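You operate a simulated robot arm through the tools that you are given. There is no shell and no other tool. Be economical: measure what you need, move in short steps, check, and stop when the job is done.

You are at the controls of a simulated robot arm. One attempt, no reset.

TASK
Press the dough flat, move the tin aside and wipe off the ring.
Fine: press with the round tamper, wipe the sticky ring with the white cloth and put them back; the tart tin goes beside the mortar.

The check looks at the end state, three seconds after you hand in, the way a careful person would. Anything else that was tipped, shoved, dropped, spilled or broken makes it a failure. Flat cloth is picked up by pressing the open fingertips on it (5 to 10 N) and closing them slowly along it; thin cloth reads only 2 to 8 mm in the jaws.

THE ROBOT
A 7-joint arm with a two-finger parallel gripper, fixed in place. Base frame: the origin is at the foot of the arm, x ahead of it, y to its left, z up. Lengths are in mm, angles in degrees, forces in N, time in s.
With the tool pointing down near the work surface it reaches from about 480 to 920 mm from the base axis. Its first joint turns from -115.0 to 115.0 degrees. Payload 3.91 kg.
The TCP is the grasp point between the finger pads, 30 mm short of the fingertips. In the tool frame z runs along the fingers and y along their closing line. Largest opening 110 mm; finger width 20, thickness 10; the body of the gripper, 48 by 112 mm, starts 55 mm behind the TCP.
Orientation is that of the tool frame in the base frame, as a unit quaternion [x, y, z, w]. With the fingers straight down and closing along the base's y, the tool's x points along the base's -x, its y along +y and its z along -z.

THE INTERFACE
- The arm moves only by the tool nudge_tool. Its argument "moves" is a list of rows, each an object (a shift or turn left out is 0, a gripper value left out holds the last) with "slide": the shift along the base's x, y, z in units of 25 mm (1.0 is 25 mm), a list of three; "delta_rot": the turn, a rotation vector about the base's x, y, z in units of 6 degrees (1.0 is 6 degrees), a list of three; "jaw": the opening, from 0 (shut) to 1 (fully open). In form: [{"slide": [tx, ty, tz], "delta_rot": [rx, ry, rz], "jaw": jaw}, ...]. A call has 1 to 10 rows; each row shifts and turns the commanded pose from where the row before left it. A call with a number of a shift or a turn outside -1 to 1 is refused whole. Rows are played at 5 a second. More than 50 mm and 8.6 degrees between two rows, or a gripper value outside its range, and nothing of the call is played. Where a pose cannot be reached the arm comes as near as it can. A force on the tool above 40 N (or 10 N above the force at the start of the call, whichever is more), or a blocked arm, ends the call early, and 0.2 s more pass. Each finger travels about 153 mm/s and halts on what it meets, pressing with about 34 N; the grip force reading is that of the motor and also rises with nothing between the fingers. The clock runs only during rows and for 0.2 s after the last one: add rows that do not move to give the fingers time. It gives the time, the measured TCP pose, the force on the tool (base axes), the opening and the grip force at its end, in the units of the frame above (readings bear some noise).
- Cameras (640 x 400 px; columns grow to the right, rows downward): "scene" is fixed at [42.1, 641, 1629.5]; the picture's right is [-0.66, -0.75, 0.00], its down [-0.43, 0.38, -0.82] and it looks along [0.61, -0.54, -0.58] (base axes); focal length 365 px, centre (320, 200). "wrist" rides on the gripper at [-36, 0, -57] in the tool frame; the picture's right is [0.00, -1.00, 0.00], its down [0.97, 0.00, -0.24] and it looks along [0.24, 0.00, 0.97] (tool axes); focal length 218 px, centre (320, 200). There is no depth. A picture from a camera that has moved, and an enlarged one, comes with that camera's place and axes in the base frame and with its lens. The place of the scene camera against the robot may be out by one fixed shift of up to 18 mm in any direction.
- capture(camera): a new picture of that camera. The clock stands still meanwhile.
- slide_trunk(by): slides the trunk up (or, below 0, down) by that many mm; the arm rides with it, the base frame stays. It gives what a move gives, with no picture.
- zoom(camera, box): a new picture of the part [left, top, right, bottom] of that camera's present view, enlarged. The clock stands still meanwhile.
- finish_job(): hands the job in; it is judged then, once.

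Go step by step. Nothing tells you positions but the pictures and the camera data: compare them with the known pose of the tool, close in by small moves and look again before you grip or let go. The budget is 120 turns and 76 pictures, counting those below and the enlarged ones. Unless the task says otherwise, let go and move clear before handing in, and close with one line.

The tools are called by a JSON object that holds its "fn" and its "kwargs". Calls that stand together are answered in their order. nudge_tool: Moves the arm, as the interface text tells. Its arguments: {"type":"object","properties":{"moves":{"type":"array","items":{"type":"object","properties":{"slide":{"type":"array","items":{"type":"number"}},"delta_rot":{"type":"array","items":{"type":"number"}},"jaw":{"type":"number"}}}}},"required":["moves"]} The other tools are called the same way: slide_trunk (by) slides the trunk up or down; capture (camera) takes a picture; zoom (camera, box) takes an enlarged picture of a part of a camera's view; finish_job () hands the job in.

At the start:

```text
time_s: 0.0
position: [512.0, 159.7, 1199.0]
tool_rot: [0.001, 1.0, 0.0, 0.0]
force: [0.4, -0.5, -0.7]
gripper_width: 109.8
finger_force: 0.1
trunk travel left (down, up): [-775.0, 215.0]
```

scene: 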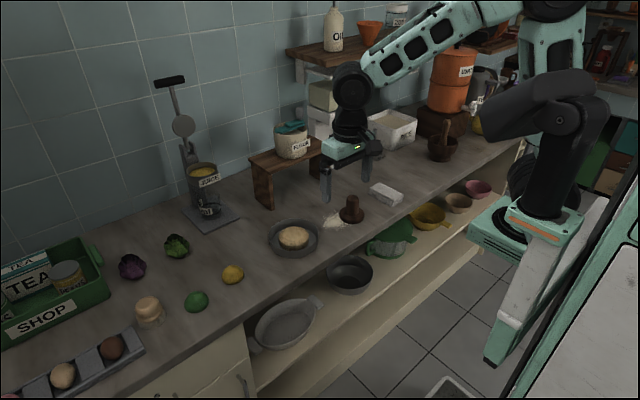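
wrist: 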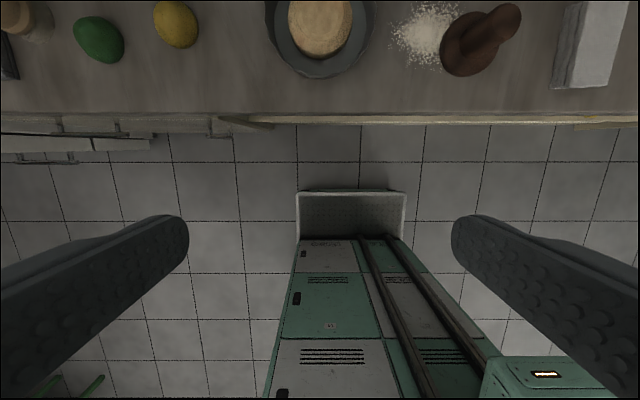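

I see the tart tin with dough near the middle, the dark wooden tamper with flour beside it, a white block-like item (the folded cloth?) and the mortar on the right. I look closer first.

{"fn": "zoom", "kwargs": {"camera": "scene", "box": [240, 160, 420, 272]}}

{"fn": "zoom", "kwargs": {"camera": "scene", "box": [340, 90, 520, 202]}}

{"fn": "zoom", "kwargs": {"camera": "wrist", "box": [240, 0, 640, 120]}}

```text
3.56 times, centred on (330, 216) of scene
camera zoom: at [42.1, 641.0, 1629.5], right [-0.66, -0.75, 0.0], down [-0.43, 0.38, -0.82], along [0.61, -0.54, -0.58], focal length 1298 px, centre (284, 143)
```

zoom: 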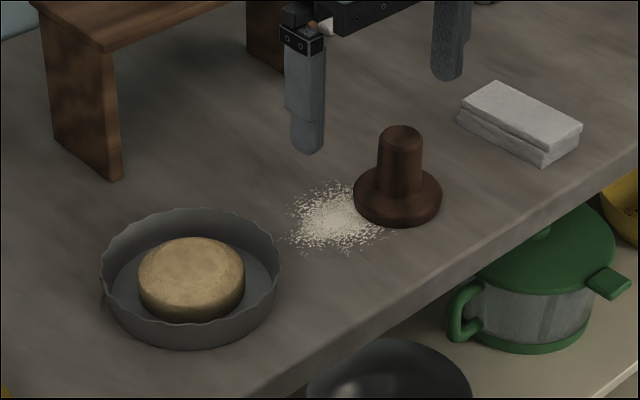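

```text
3.56 times, centred on (430, 146) of scene
camera zoom: at [42.1, 641.0, 1629.5], right [-0.66, -0.75, 0.0], down [-0.43, 0.38, -0.82], along [0.61, -0.54, -0.58], focal length 1298 px, centre (-71, 392)
```

zoom: 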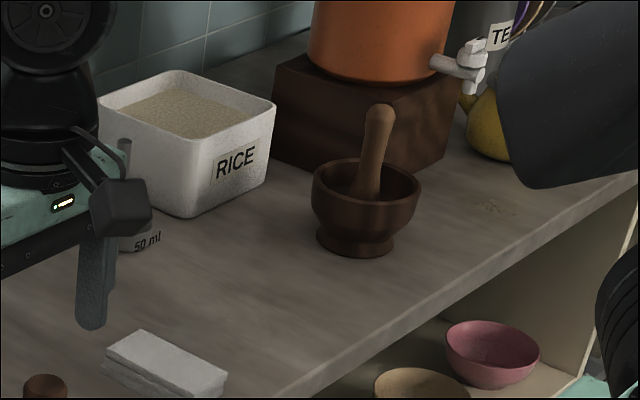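

```text
1.60 times, centred on (440, 60) of wrist
camera zoom: at [549.1, 160.3, 1256.8], right [0.0, -1.0, 0.0], down [-0.97, 0.0, 0.24], along [-0.24, 0.0, -0.97], focal length 349 px, centre (128, 424)
```

zoom: 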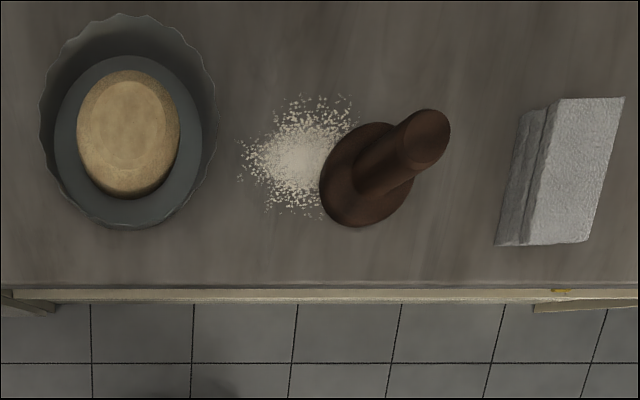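

The tin is at about (731,159), the tamper at about (692,-60) with a ~30 mm handle and top near z 957, the cloth near (688,-226), and the mortar far right near (725,-625). I move above the tamper and look.

{"fn": "nudge_tool", "kwargs": {"moves": [{"slide": [0.8, -0.978, -0.5]}, {"slide": [0.8, -0.978, -0.5]}, {"slide": [0.8, -0.978, -0.5]}, {"slide": [0.8, -0.978, -0.5]}, {"slide": [0.8, -0.978, -0.5]}, {"slide": [0.8, -0.978, -0.5]}, {"slide": [0.8, -0.978, -0.5]}, {"slide": [0.8, -0.978, -0.5]}, {"slide": [0.8, -0.978, -0.5]}]}}

{"fn": "capture", "kwargs": {"camera": "wrist"}}

{"fn": "zoom", "kwargs": {"camera": "scene", "box": [240, 100, 560, 300]}}

```text
time_s: 2.0
position: [692.4, -59.4, 1088.6]
tool_rot: [0.0, 1.0, 0.0, 0.001]
force: [-1.2, -0.5, -0.1]
gripper_width: 109.9
finger_force: 0.1
trunk travel left (down, up): [-775.0, 215.0]
```

```text
70 pictures are left
camera wrist: at [729.0, -59.9, 1145.1], right [0.0, -1.0, 0.0], down [-0.97, 0.0, 0.24], along [-0.24, 0.0, -0.97], focal length 218 px, centre (320, 200)
```

wrist: 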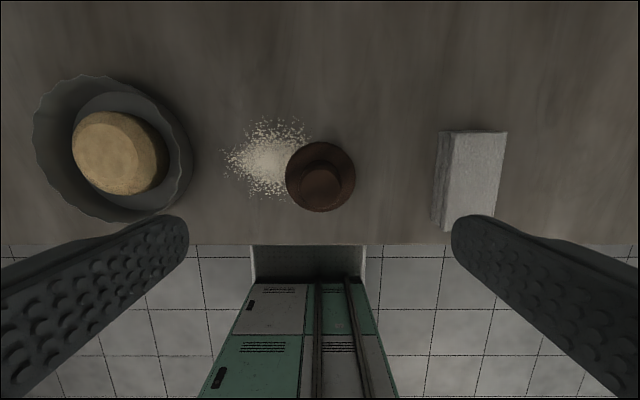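

```text
2.00 times, centred on (400, 200) of scene
camera zoom: at [42.1, 641.0, 1629.5], right [-0.66, -0.75, 0.0], down [-0.43, 0.38, -0.82], along [0.61, -0.54, -0.58], focal length 730 px, centre (160, 200)
```

zoom: 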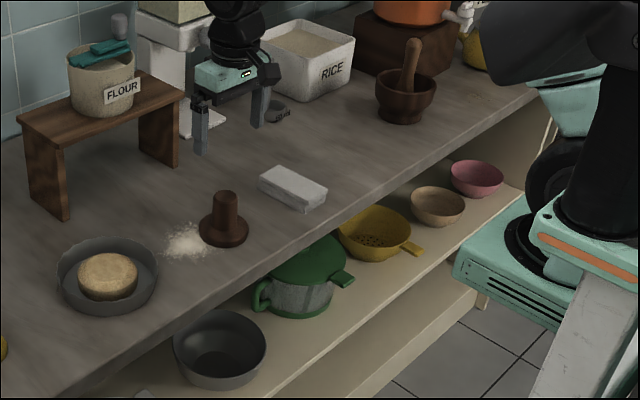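

The tamper sits right below the tool, with the handle top near z 957. I descend around the handle and close.

{"fn": "nudge_tool", "kwargs": {"moves": [{"slide": [0.01, 0, -0.977]}, {"slide": [0.01, 0, -0.977]}, {"slide": [0.01, 0, -0.977]}, {"slide": [0.01, 0, -0.977]}, {"slide": [0, 0, -0.977]}, {"slide": [0, 0, -0.977]}, {}]}}

{"fn": "nudge_tool", "kwargs": {"moves": [{"jaw": 0.5}, {"jaw": 0.35}, {"jaw": 0.25}, {"jaw": 0.0}, {"jaw": 0.0}]}}

{"fn": "zoom", "kwargs": {"camera": "scene", "box": [240, 160, 420, 272]}}

```text
time_s: 3.6
position: [693.6, -58.1, 940.1]
tool_rot: [0.001, 1.0, 0.0, 0.0]
force: [-0.3, 0.5, -1.1]
gripper_width: 109.9
finger_force: 0.1
trunk travel left (down, up): [-775.0, 215.0]
```

```text
time_s: 4.8
position: [693.7, -58.3, 939.3]
tool_rot: [0.002, 1.0, 0.0, -0.001]
force: [-0.7, 0.2, 1.3]
gripper_width: 38.7
finger_force: 33.8
trunk travel left (down, up): [-775.0, 215.0]
```

```text
3.56 times, centred on (330, 216) of scene
camera zoom: at [42.1, 641.0, 1629.5], right [-0.66, -0.75, 0.0], down [-0.43, 0.38, -0.82], along [0.61, -0.54, -0.58], focal length 1298 px, centre (284, 143)
```

zoom: 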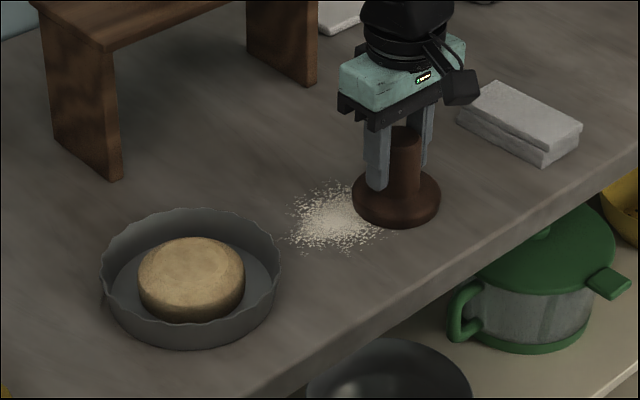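

The handle is gripped (38.7 mm). I note its home at TCP (693.7, -58.3, 939.3), lift, go part way to the tin and look.

{"fn": "nudge_tool", "kwargs": {"moves": [{"slide": [0, 0, 0.5]}, {"slide": [0, 0, 1]}, {"slide": [0, 0, 1]}, {"slide": [0, 0, 1]}, {"slide": [0, 0.5, 1]}, {"slide": [0.37, 1, 0]}, {"slide": [0.37, 1, 0]}, {"slide": [0.37, 1, 0]}, {"slide": [0.37, 1, 0]}, {}]}}

{"fn": "capture", "kwargs": {"camera": "wrist"}}

```text
time_s: 7.0
position: [729.4, 53.9, 1052.4]
tool_rot: [0.0, 1.0, 0.0, 0.0]
force: [-0.4, -0.1, -1.1]
gripper_width: 38.7
finger_force: 34.0
trunk travel left (down, up): [-775.0, 215.0]
```

```text
67 pictures are left
camera wrist: at [766.0, 53.4, 1110.3], right [0.0, -1.0, 0.0], down [-0.97, 0.0, 0.24], along [-0.24, 0.0, -0.97], focal length 218 px, centre (320, 200)
```

wrist: 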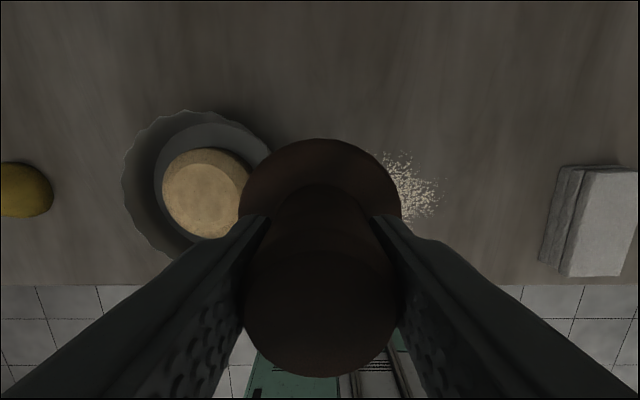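

I zoom on the tin to fix the dough's centre.

{"fn": "zoom", "kwargs": {"camera": "wrist", "box": [100, 90, 300, 270]}}

```text
2.22 times, centred on (200, 180) of wrist
camera zoom: at [766.0, 53.4, 1110.3], right [0.0, -1.0, 0.0], down [-0.97, 0.0, 0.24], along [-0.24, 0.0, -0.97], focal length 485 px, centre (587, 244)
```

zoom: 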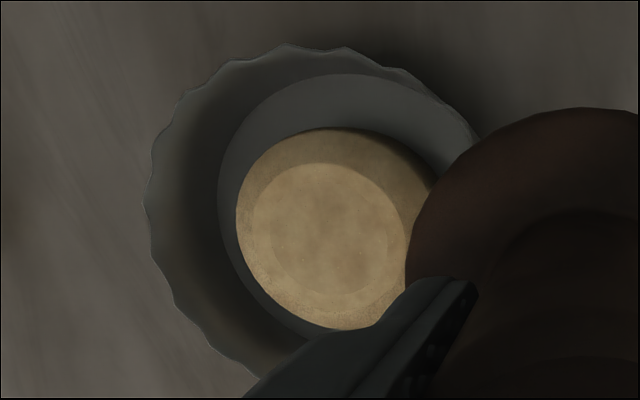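

The dough's centre works out at about (720,161). I go above it and lower the tamper to just over the dough.

{"fn": "nudge_tool", "kwargs": {"moves": [{"slide": [-0.075, 0.857, 0]}, {"slide": [-0.075, 0.857, 0]}, {"slide": [-0.075, 0.857, 0]}, {"slide": [-0.075, 0.857, 0]}, {"slide": [-0.075, 0.857, 0]}, {"slide": [0, 0, -0.8]}, {"slide": [0, 0, -0.8]}, {"slide": [0, 0, -0.8]}, {}]}}

{"fn": "zoom", "kwargs": {"camera": "scene", "box": [230, 160, 390, 260]}}

{"fn": "capture", "kwargs": {"camera": "wrist"}}

```text
time_s: 9.0
position: [720.1, 160.8, 992.1]
tool_rot: [0.0, 1.0, 0.0, 0.0]
force: [0.1, 0.5, -1.3]
gripper_width: 38.8
finger_force: 33.6
trunk travel left (down, up): [-775.0, 215.0]
```

```text
4.00 times, centred on (310, 210) of scene
camera zoom: at [42.1, 641.0, 1629.5], right [-0.66, -0.75, 0.0], down [-0.43, 0.38, -0.82], along [0.61, -0.54, -0.58], focal length 1460 px, centre (360, 160)
```

zoom: 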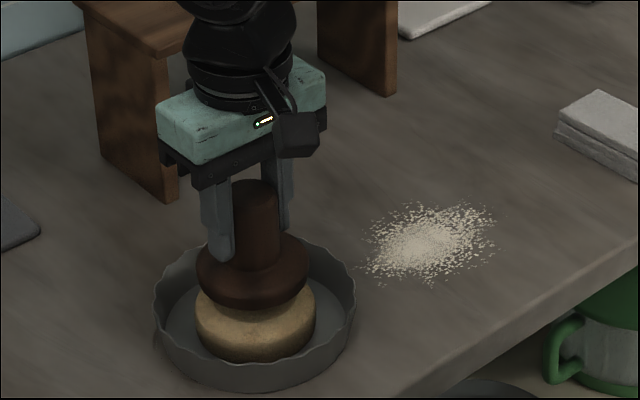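

```text
64 pictures are left
camera wrist: at [756.9, 160.5, 1050.6], right [0.0, -1.0, 0.0], down [-0.97, 0.0, 0.24], along [-0.24, 0.0, -0.97], focal length 218 px, centre (320, 200)
```

wrist: 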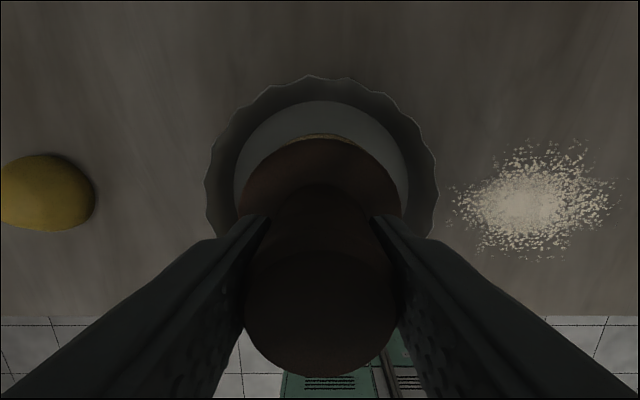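

The tamper is centred over the dough. I press down in small steps and watch the force.

{"fn": "nudge_tool", "kwargs": {"moves": [{"slide": [0, 0, -0.2]}, {"slide": [0, 0, -0.2]}, {"slide": [0, 0, -0.2]}, {"slide": [0, 0, -0.2]}, {}]}}

```text
time_s: 10.2
position: [718.8, 161.1, 972.0]
tool_rot: [0.001, 1.0, -0.001, 0.0]
force: [0.1, -0.1, -1.2]
gripper_width: 38.7
finger_force: 34.3
trunk travel left (down, up): [-775.0, 215.0]
```

{"fn": "nudge_tool", "kwargs": {"moves": [{"slide": [0, 0, -0.2]}, {"slide": [0, 0, -0.2]}, {"slide": [0, 0, -0.2]}, {}]}}

{"fn": "zoom", "kwargs": {"camera": "scene", "box": [230, 160, 390, 260]}}

```text
time_s: 11.2
position: [720.6, 161.1, 957.2]
tool_rot: [0.0, 1.0, 0.0, 0.0]
force: [-0.7, 0.5, 1.0]
gripper_width: 38.8
finger_force: 33.9
trunk travel left (down, up): [-775.0, 215.0]
```

```text
4.00 times, centred on (310, 210) of scene
camera zoom: at [42.1, 641.0, 1629.5], right [-0.66, -0.75, 0.0], down [-0.43, 0.38, -0.82], along [0.61, -0.54, -0.58], focal length 1460 px, centre (360, 160)
```

zoom: 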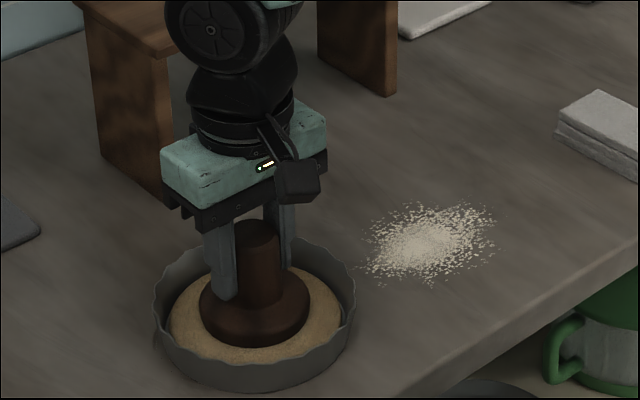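

The dough is spreading. I keep pressing in 3 mm steps until it resists.

{"fn": "nudge_tool", "kwargs": {"moves": [{"slide": [0, 0, -0.12]}, {"slide": [0, 0, -0.12]}, {}, {}]}}

```text
time_s: 12.2
position: [720.3, 161.5, 954.1]
tool_rot: [0.001, 1.0, 0.001, 0.002]
force: [-1.0, -1.4, 27.6]
gripper_width: 38.8
finger_force: 33.7
trunk travel left (down, up): [-775.0, 215.0]
```

It now resists at 27.6 N. A touch more and hold, then look.

{"fn": "nudge_tool", "kwargs": {"moves": [{"slide": [0, 0, -0.06]}, {}, {}, {}]}}

{"fn": "zoom", "kwargs": {"camera": "scene", "box": [230, 160, 390, 260]}}

```text
time_s: 13.2
position: [720.5, 161.4, 950.6]
tool_rot: [0.001, 1.0, 0.0, 0.003]
force: [5.8, 1.8, 27.8]
gripper_width: 38.7
finger_force: 34.0
trunk travel left (down, up): [-775.0, 215.0]
```

```text
4.00 times, centred on (310, 210) of scene
camera zoom: at [42.1, 641.0, 1629.5], right [-0.66, -0.75, 0.0], down [-0.43, 0.38, -0.82], along [0.61, -0.54, -0.58], focal length 1460 px, centre (360, 160)
```

zoom: 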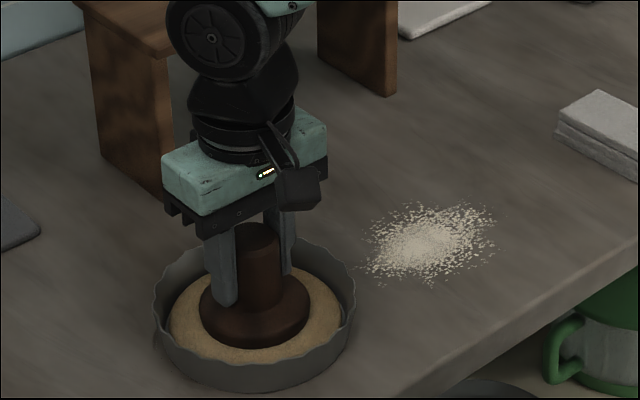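

The force is capped near 28 N, so the dough is at its stop and the fingers have begun to slip on the handle. I lift straight up and inspect.

{"fn": "nudge_tool", "kwargs": {"moves": [{"slide": [0, 0, 0.1]}, {"slide": [0, 0, 0.5]}, {"slide": [0, 0, 1]}, {"slide": [0, 0, 1]}, {"slide": [0, 0, 1]}, {"slide": [0, 0, 1]}, {}]}}

{"fn": "zoom", "kwargs": {"camera": "scene", "box": [230, 140, 390, 260]}}

```text
time_s: 14.8
position: [720.2, 161.7, 1064.9]
tool_rot: [0.002, 1.0, -0.001, 0.0]
force: [0.1, 0.4, -1.2]
gripper_width: 38.7
finger_force: 34.1
trunk travel left (down, up): [-775.0, 215.0]
```

```text
3.33 times, centred on (310, 200) of scene
camera zoom: at [42.1, 641.0, 1629.5], right [-0.66, -0.75, 0.0], down [-0.43, 0.38, -0.82], along [0.61, -0.54, -0.58], focal length 1217 px, centre (353, 200)
```

zoom: 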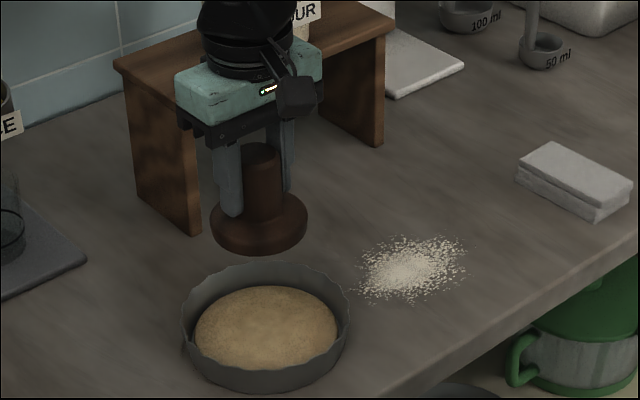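

The dough is a flat disc now. I take the tamper back to its place.

{"fn": "nudge_tool", "kwargs": {"moves": [{"slide": [-0.118, -0.978, 0]}, {"slide": [-0.118, -0.978, 0]}, {"slide": [-0.118, -0.978, 0]}, {"slide": [-0.118, -0.978, 0]}, {"slide": [-0.118, -0.978, 0]}, {"slide": [-0.118, -0.978, 0]}, {"slide": [-0.118, -0.978, 0]}, {"slide": [-0.118, -0.978, 0]}, {"slide": [-0.118, -0.978, 0]}, {}]}}

{"fn": "nudge_tool", "kwargs": {"moves": [{"slide": [0, 0, -1]}, {"slide": [0, 0, -1]}, {"slide": [0, 0, -1]}, {"slide": [0, 0, -1]}, {"slide": [0, 0, -0.4]}, {"slide": [0, 0, -0.2]}, {}]}}

```text
time_s: 17.0
position: [695.1, -59.2, 1065.4]
tool_rot: [-0.001, 1.0, 0.0, 0.0]
force: [0.2, -0.3, -0.4]
gripper_width: 38.6
finger_force: 34.0
trunk travel left (down, up): [-775.0, 215.0]
```

```text
time_s: 18.6
position: [695.2, -58.6, 950.1]
tool_rot: [0.001, 1.0, 0.0, 0.0]
force: [-0.4, -0.1, -1.3]
gripper_width: 38.6
finger_force: 34.1
trunk travel left (down, up): [-775.0, 215.0]
```

{"fn": "nudge_tool", "kwargs": {"moves": [{"slide": [-0.04, 0, -0.2]}, {"slide": [0, 0, -0.1]}, {"slide": [0, 0, -0.1]}, {}]}}

```text
time_s: 19.6
position: [693.7, -59.4, 940.2]
tool_rot: [0.001, 1.0, 0.0, 0.001]
force: [-0.1, -0.5, -0.9]
gripper_width: 38.6
finger_force: 33.9
trunk travel left (down, up): [-775.0, 215.0]
```

{"fn": "nudge_tool", "kwargs": {"moves": [{"slide": [0, 0, -0.08]}, {"slide": [0, 0, -0.08]}, {}]}}

```text
time_s: 20.4
position: [693.2, -59.8, 937.8]
tool_rot: [-0.001, 1.0, 0.001, 0.0]
force: [-0.7, 0.6, 2.8]
gripper_width: 38.5
finger_force: 34.0
trunk travel left (down, up): [-775.0, 215.0]
```

{"fn": "nudge_tool", "kwargs": {"moves": [{"slide": [0, 0, -0.04]}, {}]}}

```text
time_s: 21.0
position: [692.9, -58.9, 938.0]
tool_rot: [0.0, 1.0, 0.0, 0.0]
force: [-2.0, 1.5, 17.1]
gripper_width: 38.6
finger_force: 33.5
trunk travel left (down, up): [-775.0, 215.0]
```

The tamper stands on the counter (firm contact). I open, rise, and turn to the view over the cloth and tamper.

{"fn": "nudge_tool", "kwargs": {"moves": [{"slide": [0, 0, 0.04], "jaw": 0.5}, {"jaw": 0.8}, {"jaw": 1.0}, {"jaw": 1.0}, {"slide": [0, 0, 0.6]}, {"slide": [0, 0, 1]}, {"slide": [0, 0, 1]}, {"slide": [0, 0, 1]}, {"slide": [0, 0, 1]}, {"slide": [0, 0, 1]}]}}

{"fn": "nudge_tool", "kwargs": {"moves": [{"slide": [0, -1, 0]}, {"slide": [0, -1, 0]}, {"slide": [0, -1, 0]}, {"slide": [0, -1, 0]}, {"slide": [0, -1, 0]}, {"slide": [0, -0.7, 0]}, {}]}}

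{"fn": "capture", "kwargs": {"camera": "wrist"}}

{"fn": "zoom", "kwargs": {"camera": "scene", "box": [240, 140, 440, 265]}}

```text
time_s: 23.2
position: [694.9, -59.1, 1077.1]
tool_rot: [0.0, 1.0, 0.0, 0.0]
force: [0.1, -0.9, 0.2]
gripper_width: 109.8
finger_force: 0.0
trunk travel left (down, up): [-775.0, 215.0]
```

```text
time_s: 24.8
position: [695.4, -200.2, 1077.7]
tool_rot: [0.002, 1.0, 0.001, 0.001]
force: [-0.6, 0.5, 0.1]
gripper_width: 110.0
finger_force: 0.1
trunk travel left (down, up): [-775.0, 215.0]
```

```text
60 pictures are left
camera wrist: at [730.6, -201.2, 1134.1], right [0.0, -1.0, 0.0], down [-0.97, 0.0, 0.24], along [-0.24, 0.0, -0.97], focal length 218 px, centre (320, 200)
```

wrist: 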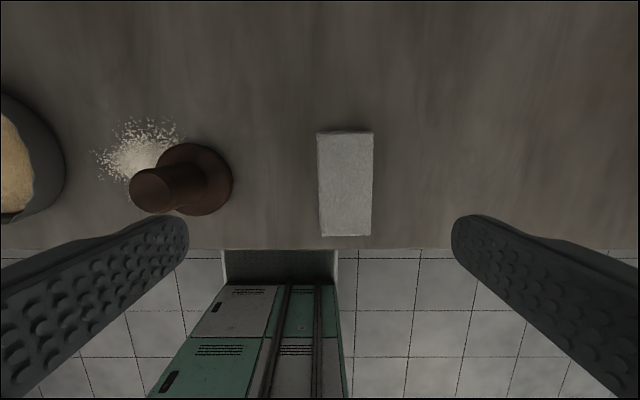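

```text
3.20 times, centred on (340, 202) of scene
camera zoom: at [42.1, 641.0, 1629.5], right [-0.66, -0.75, 0.0], down [-0.43, 0.38, -0.82], along [0.61, -0.54, -0.58], focal length 1168 px, centre (256, 192)
```

zoom: 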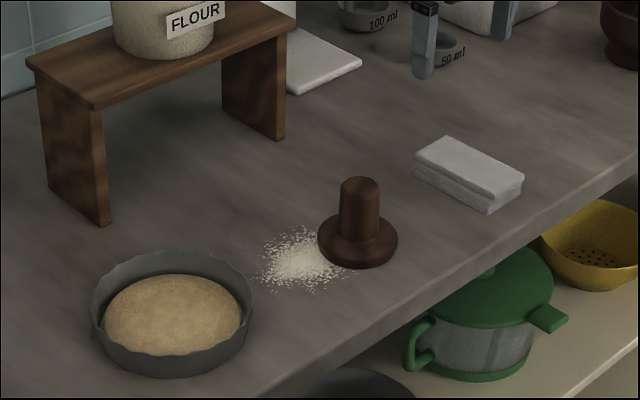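

The tamper is back. There is another flat white thing behind the stool, so I check which one is the cloth.

{"fn": "zoom", "kwargs": {"camera": "scene", "box": [300, 120, 420, 195]}}

{"fn": "zoom", "kwargs": {"camera": "scene", "box": [360, 170, 420, 208]}}

{"fn": "zoom", "kwargs": {"camera": "wrist", "box": [280, 110, 400, 250]}}

```text
5.33 times, centred on (360, 158) of scene
camera zoom: at [42.1, 641.0, 1629.5], right [-0.66, -0.75, 0.0], down [-0.43, 0.38, -0.82], along [0.61, -0.54, -0.58], focal length 1947 px, centre (107, 427)
```

zoom: 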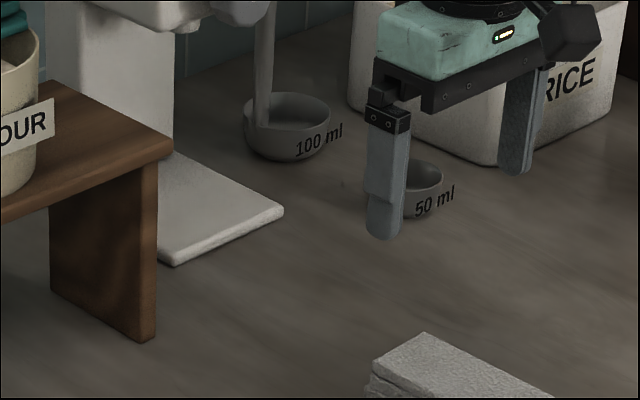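

```text
10.53 times, centred on (390, 189) of scene
camera zoom: at [42.1, 641.0, 1629.5], right [-0.66, -0.75, 0.0], down [-0.43, 0.38, -0.82], along [0.61, -0.54, -0.58], focal length 3842 px, centre (-417, 316)
```

zoom: 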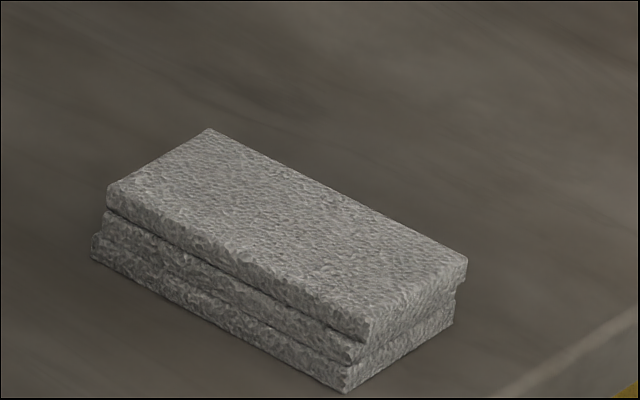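

```text
2.86 times, centred on (340, 180) of wrist
camera zoom: at [730.6, -201.2, 1134.1], right [0.0, -1.0, 0.0], down [-0.97, 0.0, 0.24], along [-0.24, 0.0, -0.97], focal length 624 px, centre (263, 257)
```

zoom: 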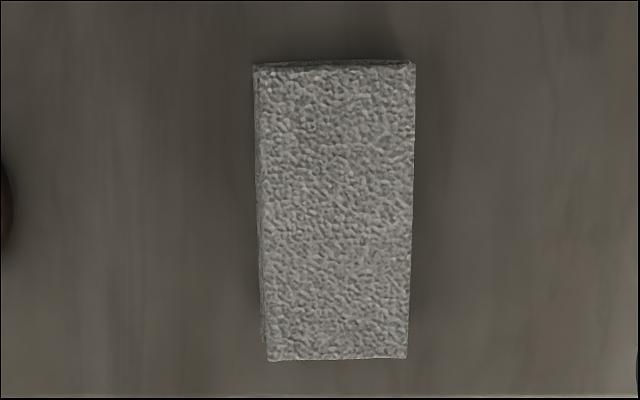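

The pad by the counter edge is the folded terry cloth (~55 mm wide across y, centre about (691,-229)); the other is the foot of a scale. Next the tin: I go above its left wall to look before gripping the rim.

{"fn": "nudge_tool", "kwargs": {"moves": [{"slide": [0.1, 1, 0]}, {"slide": [0.1, 1, 0]}, {"slide": [0.1, 1, 0]}, {"slide": [0.1, 1, 0]}, {"slide": [0.1, 1, 0]}, {"slide": [0.1, 1, 0]}, {"slide": [0.1, 1, 0]}, {"slide": [0.1, 1, 0]}, {"slide": [0.1, 1, 0]}, {"slide": [0.1, 1, 0]}]}}

{"fn": "nudge_tool", "kwargs": {"moves": [{"slide": [0, 1, 0]}, {"slide": [0, 1, 0]}, {"slide": [0, 1, 0]}, {"slide": [0, 1, 0]}, {"slide": [0, 0.3, -0.5]}, {"slide": [0, 0, -1]}, {}]}}

{"fn": "capture", "kwargs": {"camera": "wrist"}}

```text
time_s: 27.0
position: [719.2, 49.1, 1075.0]
tool_rot: [0.001, 1.0, 0.0, 0.0]
force: [-0.5, 0.4, 0.0]
gripper_width: 110.0
finger_force: 0.0
trunk travel left (down, up): [-775.0, 215.0]
```

```text
time_s: 28.6
position: [718.4, 156.4, 1037.0]
tool_rot: [0.0, 1.0, 0.0, 0.0]
force: [0.5, 0.7, 0.5]
gripper_width: 110.1
finger_force: 0.1
trunk travel left (down, up): [-775.0, 215.0]
```

```text
55 pictures are left
camera wrist: at [755.6, 154.7, 1094.2], right [0.0, -1.0, 0.0], down [-0.97, 0.0, 0.24], along [-0.24, 0.0, -0.97], focal length 218 px, centre (320, 200)
```

wrist: 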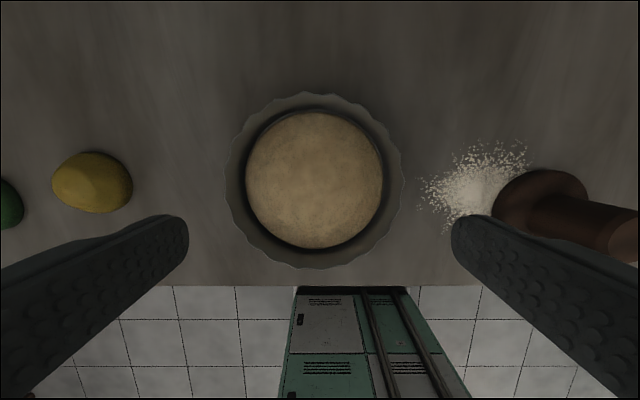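

The tin's rim is centred at about (721,159.5), radius about 75, rim z about 915. I shift over the left wall, lean the fingers 12° along the flared wall, narrow the opening to 40 mm, and stop just above the rim.

{"fn": "nudge_tool", "kwargs": {"moves": [{"slide": [0.03, 0.8, 0], "delta_rot": [-0.5, 0, 0], "jaw": 0.37}, {"slide": [0.03, 0.8, 0], "delta_rot": [-0.5, 0, 0]}, {"slide": [0.03, 0.8, -0.4], "delta_rot": [-0.5, 0, 0]}, {"slide": [0, 0.8, -0.6], "delta_rot": [-0.5, 0, 0]}, {"slide": [0, 0, -1]}, {"slide": [0, 0, -0.8]}, {}]}}

{"fn": "capture", "kwargs": {"camera": "wrist"}}

{"fn": "zoom", "kwargs": {"camera": "scene", "box": [230, 160, 390, 260]}}

```text
time_s: 30.2
position: [721.8, 236.2, 967.6]
tool_rot: [0.0, 0.994, -0.105, -0.001]
force: [-0.4, -0.7, 0.3]
gripper_width: 40.5
finger_force: 0.1
trunk travel left (down, up): [-775.0, 215.0]
```

```text
54 pictures are left
camera wrist: at [757.8, 248.0, 1023.8], right [0.0, -0.98, 0.21], down [-0.97, 0.05, 0.23], along [-0.24, -0.2, -0.95], focal length 218 px, centre (320, 200)
```

wrist: 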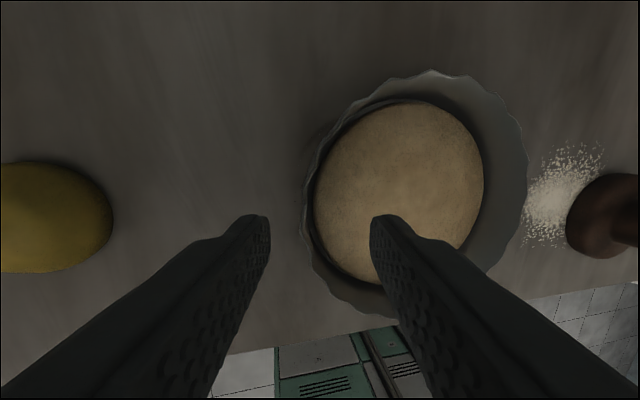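

```text
4.00 times, centred on (310, 210) of scene
camera zoom: at [42.1, 641.0, 1629.5], right [-0.66, -0.75, 0.0], down [-0.43, 0.38, -0.82], along [0.61, -0.54, -0.58], focal length 1460 px, centre (360, 160)
```

zoom: 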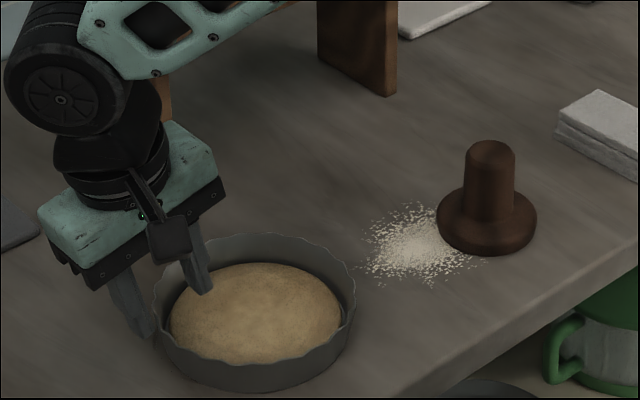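

The fingers straddle the left wall. I lower to z 929.

{"fn": "nudge_tool", "kwargs": {"moves": [{"slide": [0, 0, -0.5]}, {"slide": [0, 0, -0.5]}, {"slide": [0, 0, -0.5]}, {}]}}

{"fn": "zoom", "kwargs": {"camera": "wrist", "box": [200, 60, 520, 260]}}

{"fn": "zoom", "kwargs": {"camera": "scene", "box": [250, 200, 340, 260]}}

```text
time_s: 31.2
position: [720.4, 237.7, 931.0]
tool_rot: [0.001, 0.995, -0.104, -0.001]
force: [0.0, -0.1, 0.2]
gripper_width: 40.4
finger_force: 0.1
trunk travel left (down, up): [-775.0, 215.0]
```

```text
2.00 times, centred on (360, 160) of wrist
camera zoom: at [758.1, 247.7, 986.7], right [0.0, -0.98, 0.21], down [-0.97, 0.05, 0.23], along [-0.24, -0.2, -0.95], focal length 436 px, centre (240, 280)
```

zoom: 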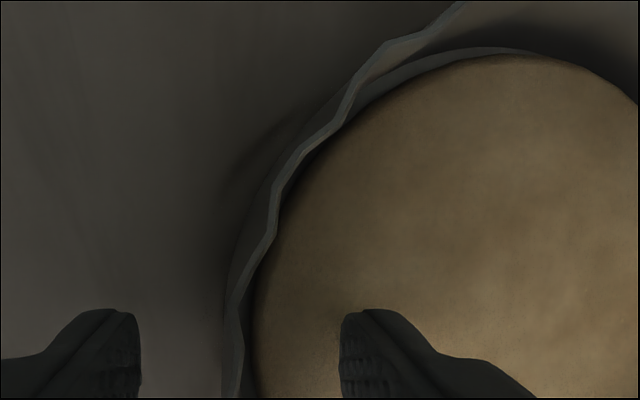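

```text
6.67 times, centred on (295, 230) of scene
camera zoom: at [42.1, 641.0, 1629.5], right [-0.66, -0.75, 0.0], down [-0.43, 0.38, -0.82], along [0.61, -0.54, -0.58], focal length 2434 px, centre (487, 0)
```

zoom: 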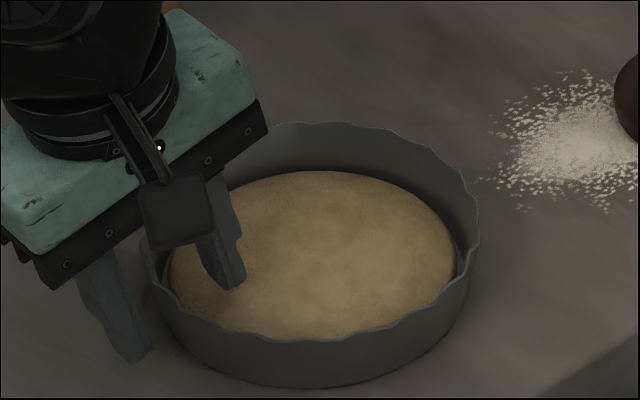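

The wall is centred between the fingers and the inner tip clears the dough. I lower 2 mm and close slowly.

{"fn": "nudge_tool", "kwargs": {"moves": [{"slide": [0, -0.02, -0.08]}, {"jaw": 0.25}, {"jaw": 0.15}, {"jaw": 0.08}, {"jaw": 0.0}, {}, {}]}}

{"fn": "zoom", "kwargs": {"camera": "scene", "box": [250, 200, 340, 260]}}

```text
time_s: 32.8
position: [722.3, 236.4, 928.8]
tool_rot: [0.002, 0.994, -0.105, 0.002]
force: [3.0, 0.1, 5.0]
gripper_width: 3.5
finger_force: 34.2
trunk travel left (down, up): [-775.0, 215.0]
```

```text
6.67 times, centred on (295, 230) of scene
camera zoom: at [42.1, 641.0, 1629.5], right [-0.66, -0.75, 0.0], down [-0.43, 0.38, -0.82], along [0.61, -0.54, -0.58], focal length 2434 px, centre (487, 0)
```

zoom: 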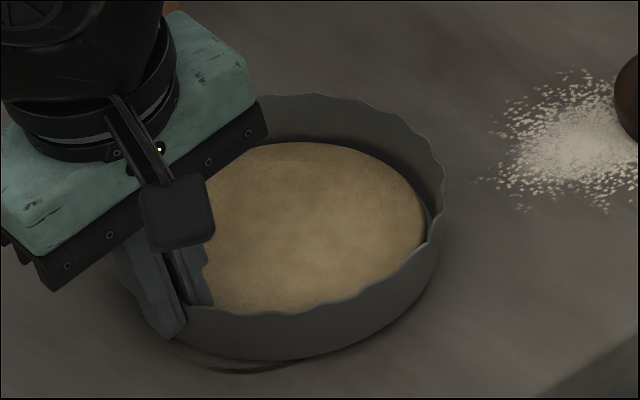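

The rim is gripped (3.5 mm), and a dark ring mark shows under the tin. I lift slowly and check the tilt.

{"fn": "nudge_tool", "kwargs": {"moves": [{"slide": [0, 0, 0.2]}, {"slide": [0, 0, 0.4]}, {"slide": [0, 0, 0.6]}, {"slide": [0, 0, 0.6]}, {}]}}

{"fn": "zoom", "kwargs": {"camera": "scene", "box": [230, 160, 390, 260]}}

{"fn": "capture", "kwargs": {"camera": "wrist"}}

```text
time_s: 34.0
position: [720.7, 236.7, 975.5]
tool_rot: [0.0, 0.994, -0.105, 0.001]
force: [1.0, 0.9, -2.2]
gripper_width: 3.3
finger_force: 34.3
trunk travel left (down, up): [-775.0, 215.0]
```

```text
4.00 times, centred on (310, 210) of scene
camera zoom: at [42.1, 641.0, 1629.5], right [-0.66, -0.75, 0.0], down [-0.43, 0.38, -0.82], along [0.61, -0.54, -0.58], focal length 1460 px, centre (360, 160)
```

zoom: 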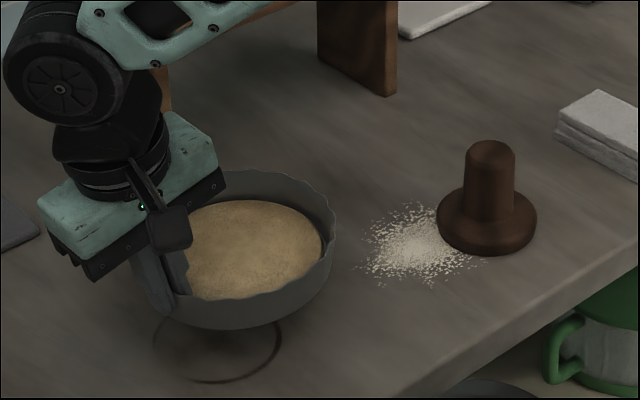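

```text
48 pictures are left
camera wrist: at [757.5, 247.4, 1031.0], right [0.0, -0.98, 0.21], down [-0.97, 0.05, 0.23], along [-0.24, -0.2, -0.95], focal length 218 px, centre (320, 200)
```

wrist: 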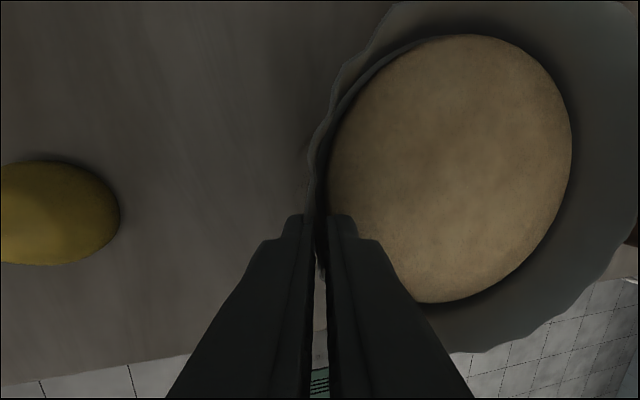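

The tin is held and the sticky ring lies where it stood. I zoom to judge the tin's tilt.

{"fn": "zoom", "kwargs": {"camera": "scene", "box": [262, 195, 318, 260]}}

```text
6.15 times, centred on (290, 228) of scene
camera zoom: at [42.1, 641.0, 1629.5], right [-0.66, -0.75, 0.0], down [-0.43, 0.38, -0.82], along [0.61, -0.54, -0.58], focal length 2246 px, centre (505, 31)
```

zoom: 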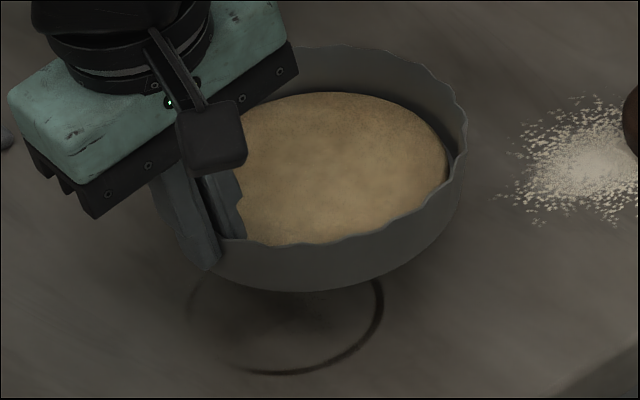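

The far side is raised a few degrees. I lift more, turn +6° about x to level it and compare.

{"fn": "nudge_tool", "kwargs": {"moves": [{"slide": [0, 0, 0.6], "delta_rot": [0.3, 0, 0]}, {"slide": [0, 0, 0.6], "delta_rot": [0.3, 0, 0]}, {"slide": [0, 0, 0.8], "delta_rot": [0.4, 0, 0]}, {"slide": [0, 0, 0.8]}, {}]}}

{"fn": "zoom", "kwargs": {"camera": "scene", "box": [250, 160, 330, 260]}}

```text
time_s: 35.2
position: [719.5, 235.7, 1046.4]
tool_rot: [0.001, 0.999, -0.053, 0.0]
force: [-0.2, 0.3, -2.7]
gripper_width: 3.7
finger_force: 33.8
trunk travel left (down, up): [-775.0, 215.0]
```

```text
4.00 times, centred on (290, 210) of scene
camera zoom: at [42.1, 641.0, 1629.5], right [-0.66, -0.75, 0.0], down [-0.43, 0.38, -0.82], along [0.61, -0.54, -0.58], focal length 1460 px, centre (440, 160)
```

zoom: 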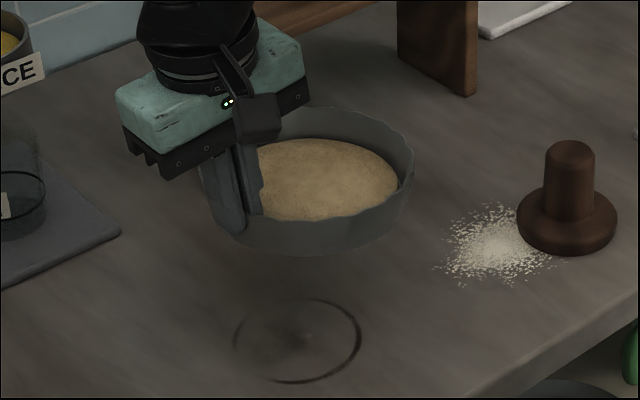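

The tin hangs level now. I carry it at a safe height past the tamper and cloth toward the mortar.

{"fn": "nudge_tool", "kwargs": {"moves": [{"slide": [0, -0.5, 0.6]}, {"slide": [0, -0.9, 0.4]}, {"slide": [0, -1, 0]}, {"slide": [0, -1, 0]}, {"slide": [0, -1, 0]}, {"slide": [0, -1, 0]}, {"slide": [0, -1, 0]}, {"slide": [0, -1, 0]}, {"slide": [0, -1, 0]}, {"slide": [0, -1, 0]}]}}

{"fn": "nudge_tool", "kwargs": {"moves": [{"slide": [0, -1, 0]}, {"slide": [0, -1, 0]}, {"slide": [0, -1, 0]}, {"slide": [0, -1, 0]}, {"slide": [0, -1, 0]}, {"slide": [0, -1, 0]}, {"slide": [0, -1, 0]}, {"slide": [0, -1, 0]}, {"slide": [0, -0.7, 0]}, {}]}}

{"fn": "capture", "kwargs": {"camera": "wrist"}}

{"fn": "zoom", "kwargs": {"camera": "scene", "box": [340, 80, 500, 200]}}

```text
time_s: 37.4
position: [722.0, -0.9, 1070.3]
tool_rot: [0.0, 0.999, -0.053, 0.0]
force: [0.2, -0.5, -4.0]
gripper_width: 3.5
finger_force: 33.9
trunk travel left (down, up): [-775.0, 215.0]
```

```text
time_s: 39.6
position: [720.0, -218.5, 1068.7]
tool_rot: [0.0, 0.999, -0.053, -0.001]
force: [0.3, 0.2, -3.3]
gripper_width: 3.3
finger_force: 34.4
trunk travel left (down, up): [-775.0, 215.0]
```

```text
45 pictures are left
camera wrist: at [757.0, -213.0, 1125.9], right [0.0, -0.99, 0.1], down [-0.97, 0.03, 0.24], along [-0.24, -0.1, -0.97], focal length 218 px, centre (320, 200)
```

wrist: 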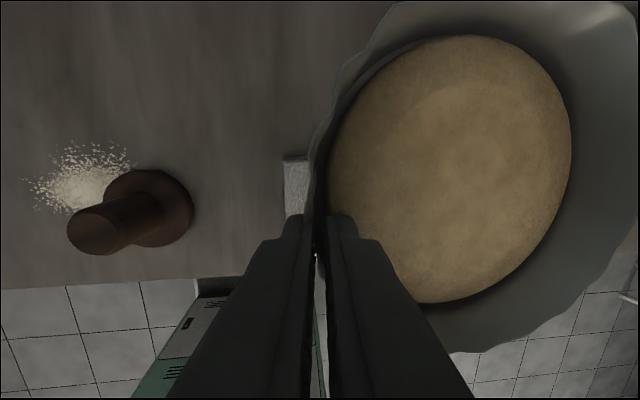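

```text
3.33 times, centred on (420, 140) of scene
camera zoom: at [42.1, 641.0, 1629.5], right [-0.66, -0.75, 0.0], down [-0.43, 0.38, -0.82], along [0.61, -0.54, -0.58], focal length 1217 px, centre (-13, 400)
```

zoom: 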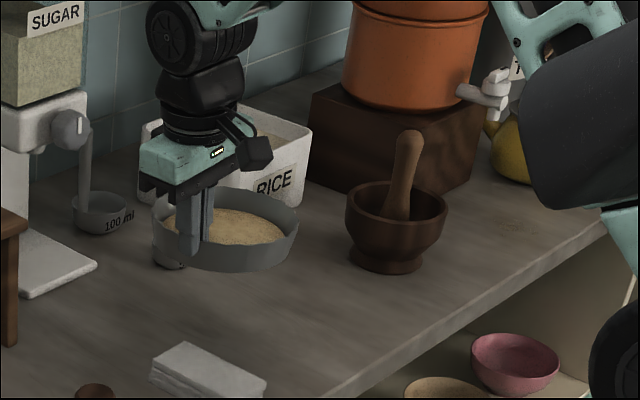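

The landing spot left of the mortar is clear. I move to tin centre about (712,-455) and come down to about 20 mm above the counter.

{"fn": "nudge_tool", "kwargs": {"moves": [{"slide": [-0.06, -0.92, 0]}, {"slide": [-0.06, -0.92, 0]}, {"slide": [-0.06, -0.92, 0]}, {"slide": [-0.06, -0.92, 0]}, {"slide": [-0.06, -0.92, 0]}, {"slide": [-0.06, -0.92, -0.4]}, {"slide": [0, -0.9, -0.8]}, {"slide": [0, 0, -1]}, {"slide": [0, 0, -1]}, {"slide": [0, 0, -0.6]}]}}

{"fn": "capture", "kwargs": {"camera": "wrist"}}

{"fn": "zoom", "kwargs": {"camera": "scene", "box": [360, 100, 480, 190]}}

```text
time_s: 41.8
position: [713.0, -375.5, 975.5]
tool_rot: [0.0, 0.999, -0.052, 0.0]
force: [-0.3, -0.4, -2.2]
gripper_width: 3.5
finger_force: 33.6
trunk travel left (down, up): [-775.0, 215.0]
```

```text
43 pictures are left
camera wrist: at [749.1, -370.5, 1031.8], right [0.0, -0.99, 0.1], down [-0.97, 0.03, 0.24], along [-0.24, -0.1, -0.97], focal length 218 px, centre (320, 200)
```

wrist: 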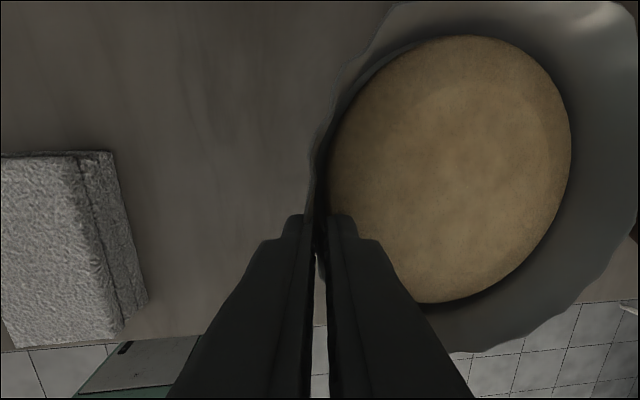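

```text
4.44 times, centred on (420, 145) of scene
camera zoom: at [42.1, 641.0, 1629.5], right [-0.66, -0.75, 0.0], down [-0.43, 0.38, -0.82], along [0.61, -0.54, -0.58], focal length 1622 px, centre (-124, 444)
```

zoom: 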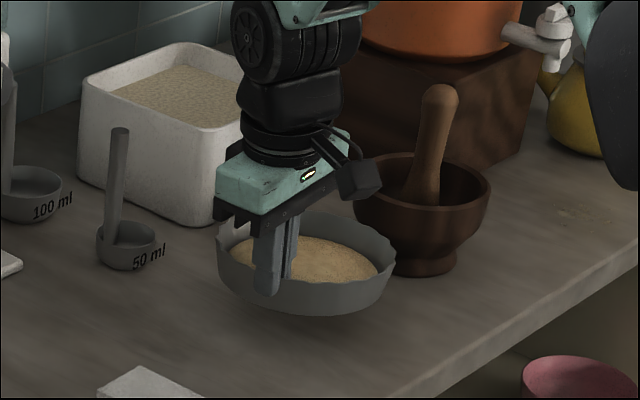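

The tin hangs about 55 mm short of the mortar; I shift 12 mm closer and lower gently.

{"fn": "nudge_tool", "kwargs": {"moves": [{"slide": [0, -0.48, 0]}, {"slide": [0, 0, -0.5]}, {"slide": [0, 0, -0.5]}, {"slide": [0, 0, -0.4]}, {"slide": [0, 0, -0.1]}, {}]}}

{"fn": "zoom", "kwargs": {"camera": "scene", "box": [380, 120, 460, 180]}}

```text
time_s: 43.2
position: [711.3, -390.2, 938.0]
tool_rot: [0.001, 0.999, -0.052, 0.0]
force: [0.3, -0.8, -3.0]
gripper_width: 3.4
finger_force: 34.2
trunk travel left (down, up): [-775.0, 215.0]
```

```text
6.67 times, centred on (420, 150) of scene
camera zoom: at [42.1, 641.0, 1629.5], right [-0.66, -0.75, 0.0], down [-0.43, 0.38, -0.82], along [0.61, -0.54, -0.58], focal length 2434 px, centre (-347, 533)
```

zoom: 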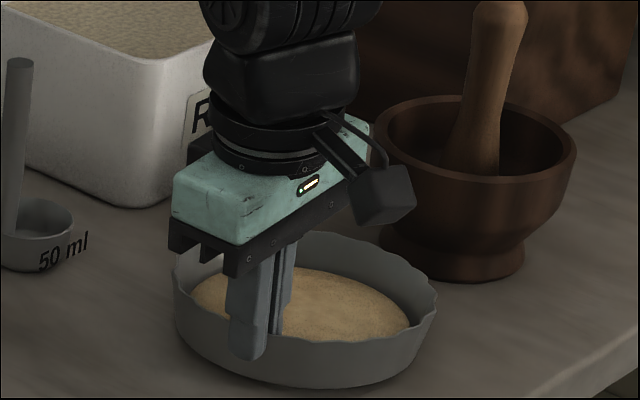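

{"fn": "nudge_tool", "kwargs": {"moves": [{"slide": [0, 0, -0.12]}, {"slide": [0, 0, -0.08]}, {}]}}

```text
time_s: 44.0
position: [712.1, -389.1, 933.0]
tool_rot: [0.0, 0.999, -0.052, 0.002]
force: [-1.3, 2.5, 4.5]
gripper_width: 3.5
finger_force: 34.3
trunk travel left (down, up): [-775.0, 215.0]
```

{"fn": "nudge_tool", "kwargs": {"moves": [{"slide": [0, 0, -0.06]}, {}]}}

{"fn": "zoom", "kwargs": {"camera": "scene", "box": [380, 120, 460, 180]}}

```text
time_s: 44.6
position: [712.0, -389.2, 931.6]
tool_rot: [0.0, 0.999, -0.053, 0.001]
force: [-1.1, 1.9, 8.7]
gripper_width: 3.7
finger_force: 33.8
trunk travel left (down, up): [-775.0, 215.0]
```

```text
6.67 times, centred on (420, 150) of scene
camera zoom: at [42.1, 641.0, 1629.5], right [-0.66, -0.75, 0.0], down [-0.43, 0.38, -0.82], along [0.61, -0.54, -0.58], focal length 2434 px, centre (-347, 533)
```

zoom: 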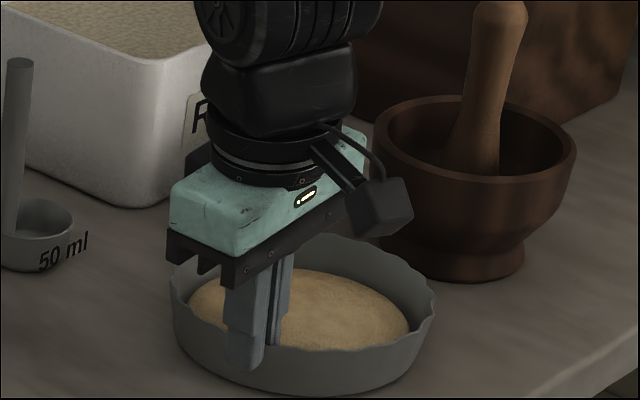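

The tin rests on the counter. I open gently and lift out.

{"fn": "nudge_tool", "kwargs": {"moves": [{"jaw": 0.06}, {"jaw": 0.14}, {"jaw": 0.26}, {}, {"slide": [0, 0, 0.4]}, {"slide": [0, 0, 0.8]}, {"slide": [0, 0, 1]}, {"slide": [0, 0, 1]}, {"slide": [0, 0, 1]}, {}]}}

{"fn": "capture", "kwargs": {"camera": "wrist"}}

{"fn": "zoom", "kwargs": {"camera": "scene", "box": [360, 90, 500, 180]}}

```text
time_s: 46.8
position: [711.2, -388.0, 1036.6]
tool_rot: [0.0, 0.999, -0.052, -0.001]
force: [-0.9, -0.4, 0.3]
gripper_width: 28.7
finger_force: 0.2
trunk travel left (down, up): [-775.0, 215.0]
```

```text
39 pictures are left
camera wrist: at [748.9, -383.1, 1092.8], right [0.0, -0.99, 0.1], down [-0.97, 0.03, 0.24], along [-0.24, -0.1, -0.97], focal length 218 px, centre (320, 200)
```

wrist: 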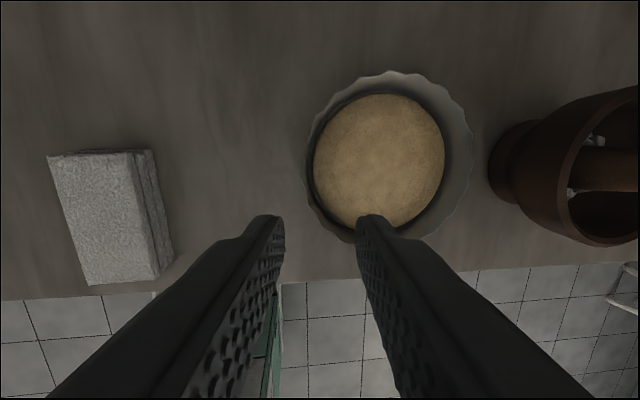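

```text
4.44 times, centred on (430, 135) of scene
camera zoom: at [42.1, 641.0, 1629.5], right [-0.66, -0.75, 0.0], down [-0.43, 0.38, -0.82], along [0.61, -0.54, -0.58], focal length 1622 px, centre (-169, 489)
```

zoom: 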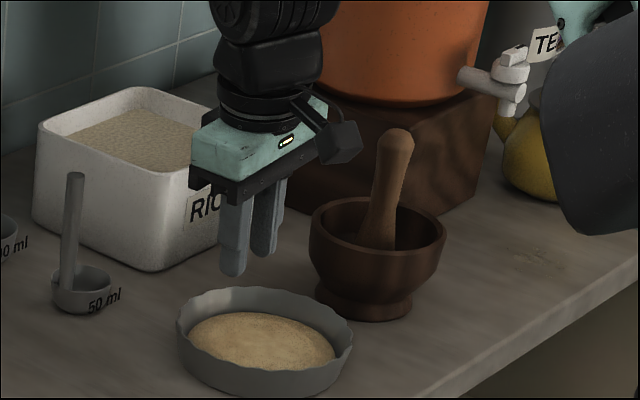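

The tin sits upright beside the mortar. Now the cloth: I straighten the tool, open and go above it.

{"fn": "nudge_tool", "kwargs": {"moves": [{"slide": [0, 0.9, 0], "delta_rot": [0.35, 0, 0], "jaw": 0.8}, {"slide": [-0.2, 0.9, 0], "delta_rot": [0.35, 0, 0]}, {"slide": [-0.2, 0.9, 0], "delta_rot": [0.3, 0, 0]}, {"slide": [-0.2, 0.9, 0]}, {"slide": [-0.2, 0.9, 0]}, {"slide": [0, 0.9, 0]}, {"slide": [0, 0.96, 0]}, {}]}}

{"fn": "zoom", "kwargs": {"camera": "wrist", "box": [220, 110, 420, 250]}}

```text
time_s: 48.6
position: [692.4, -229.5, 1035.2]
tool_rot: [0.0, 1.0, 0.0, -0.001]
force: [0.2, -0.4, -0.5]
gripper_width: 88.1
finger_force: 0.1
trunk travel left (down, up): [-775.0, 215.0]
```

```text
2.86 times, centred on (320, 180) of wrist
camera zoom: at [728.8, -230.2, 1091.9], right [0.0, -1.0, 0.0], down [-0.97, 0.0, 0.24], along [-0.24, 0.0, -0.97], focal length 624 px, centre (320, 257)
```

zoom: 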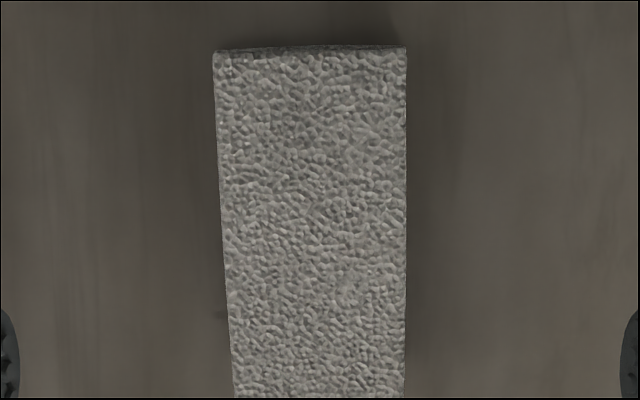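

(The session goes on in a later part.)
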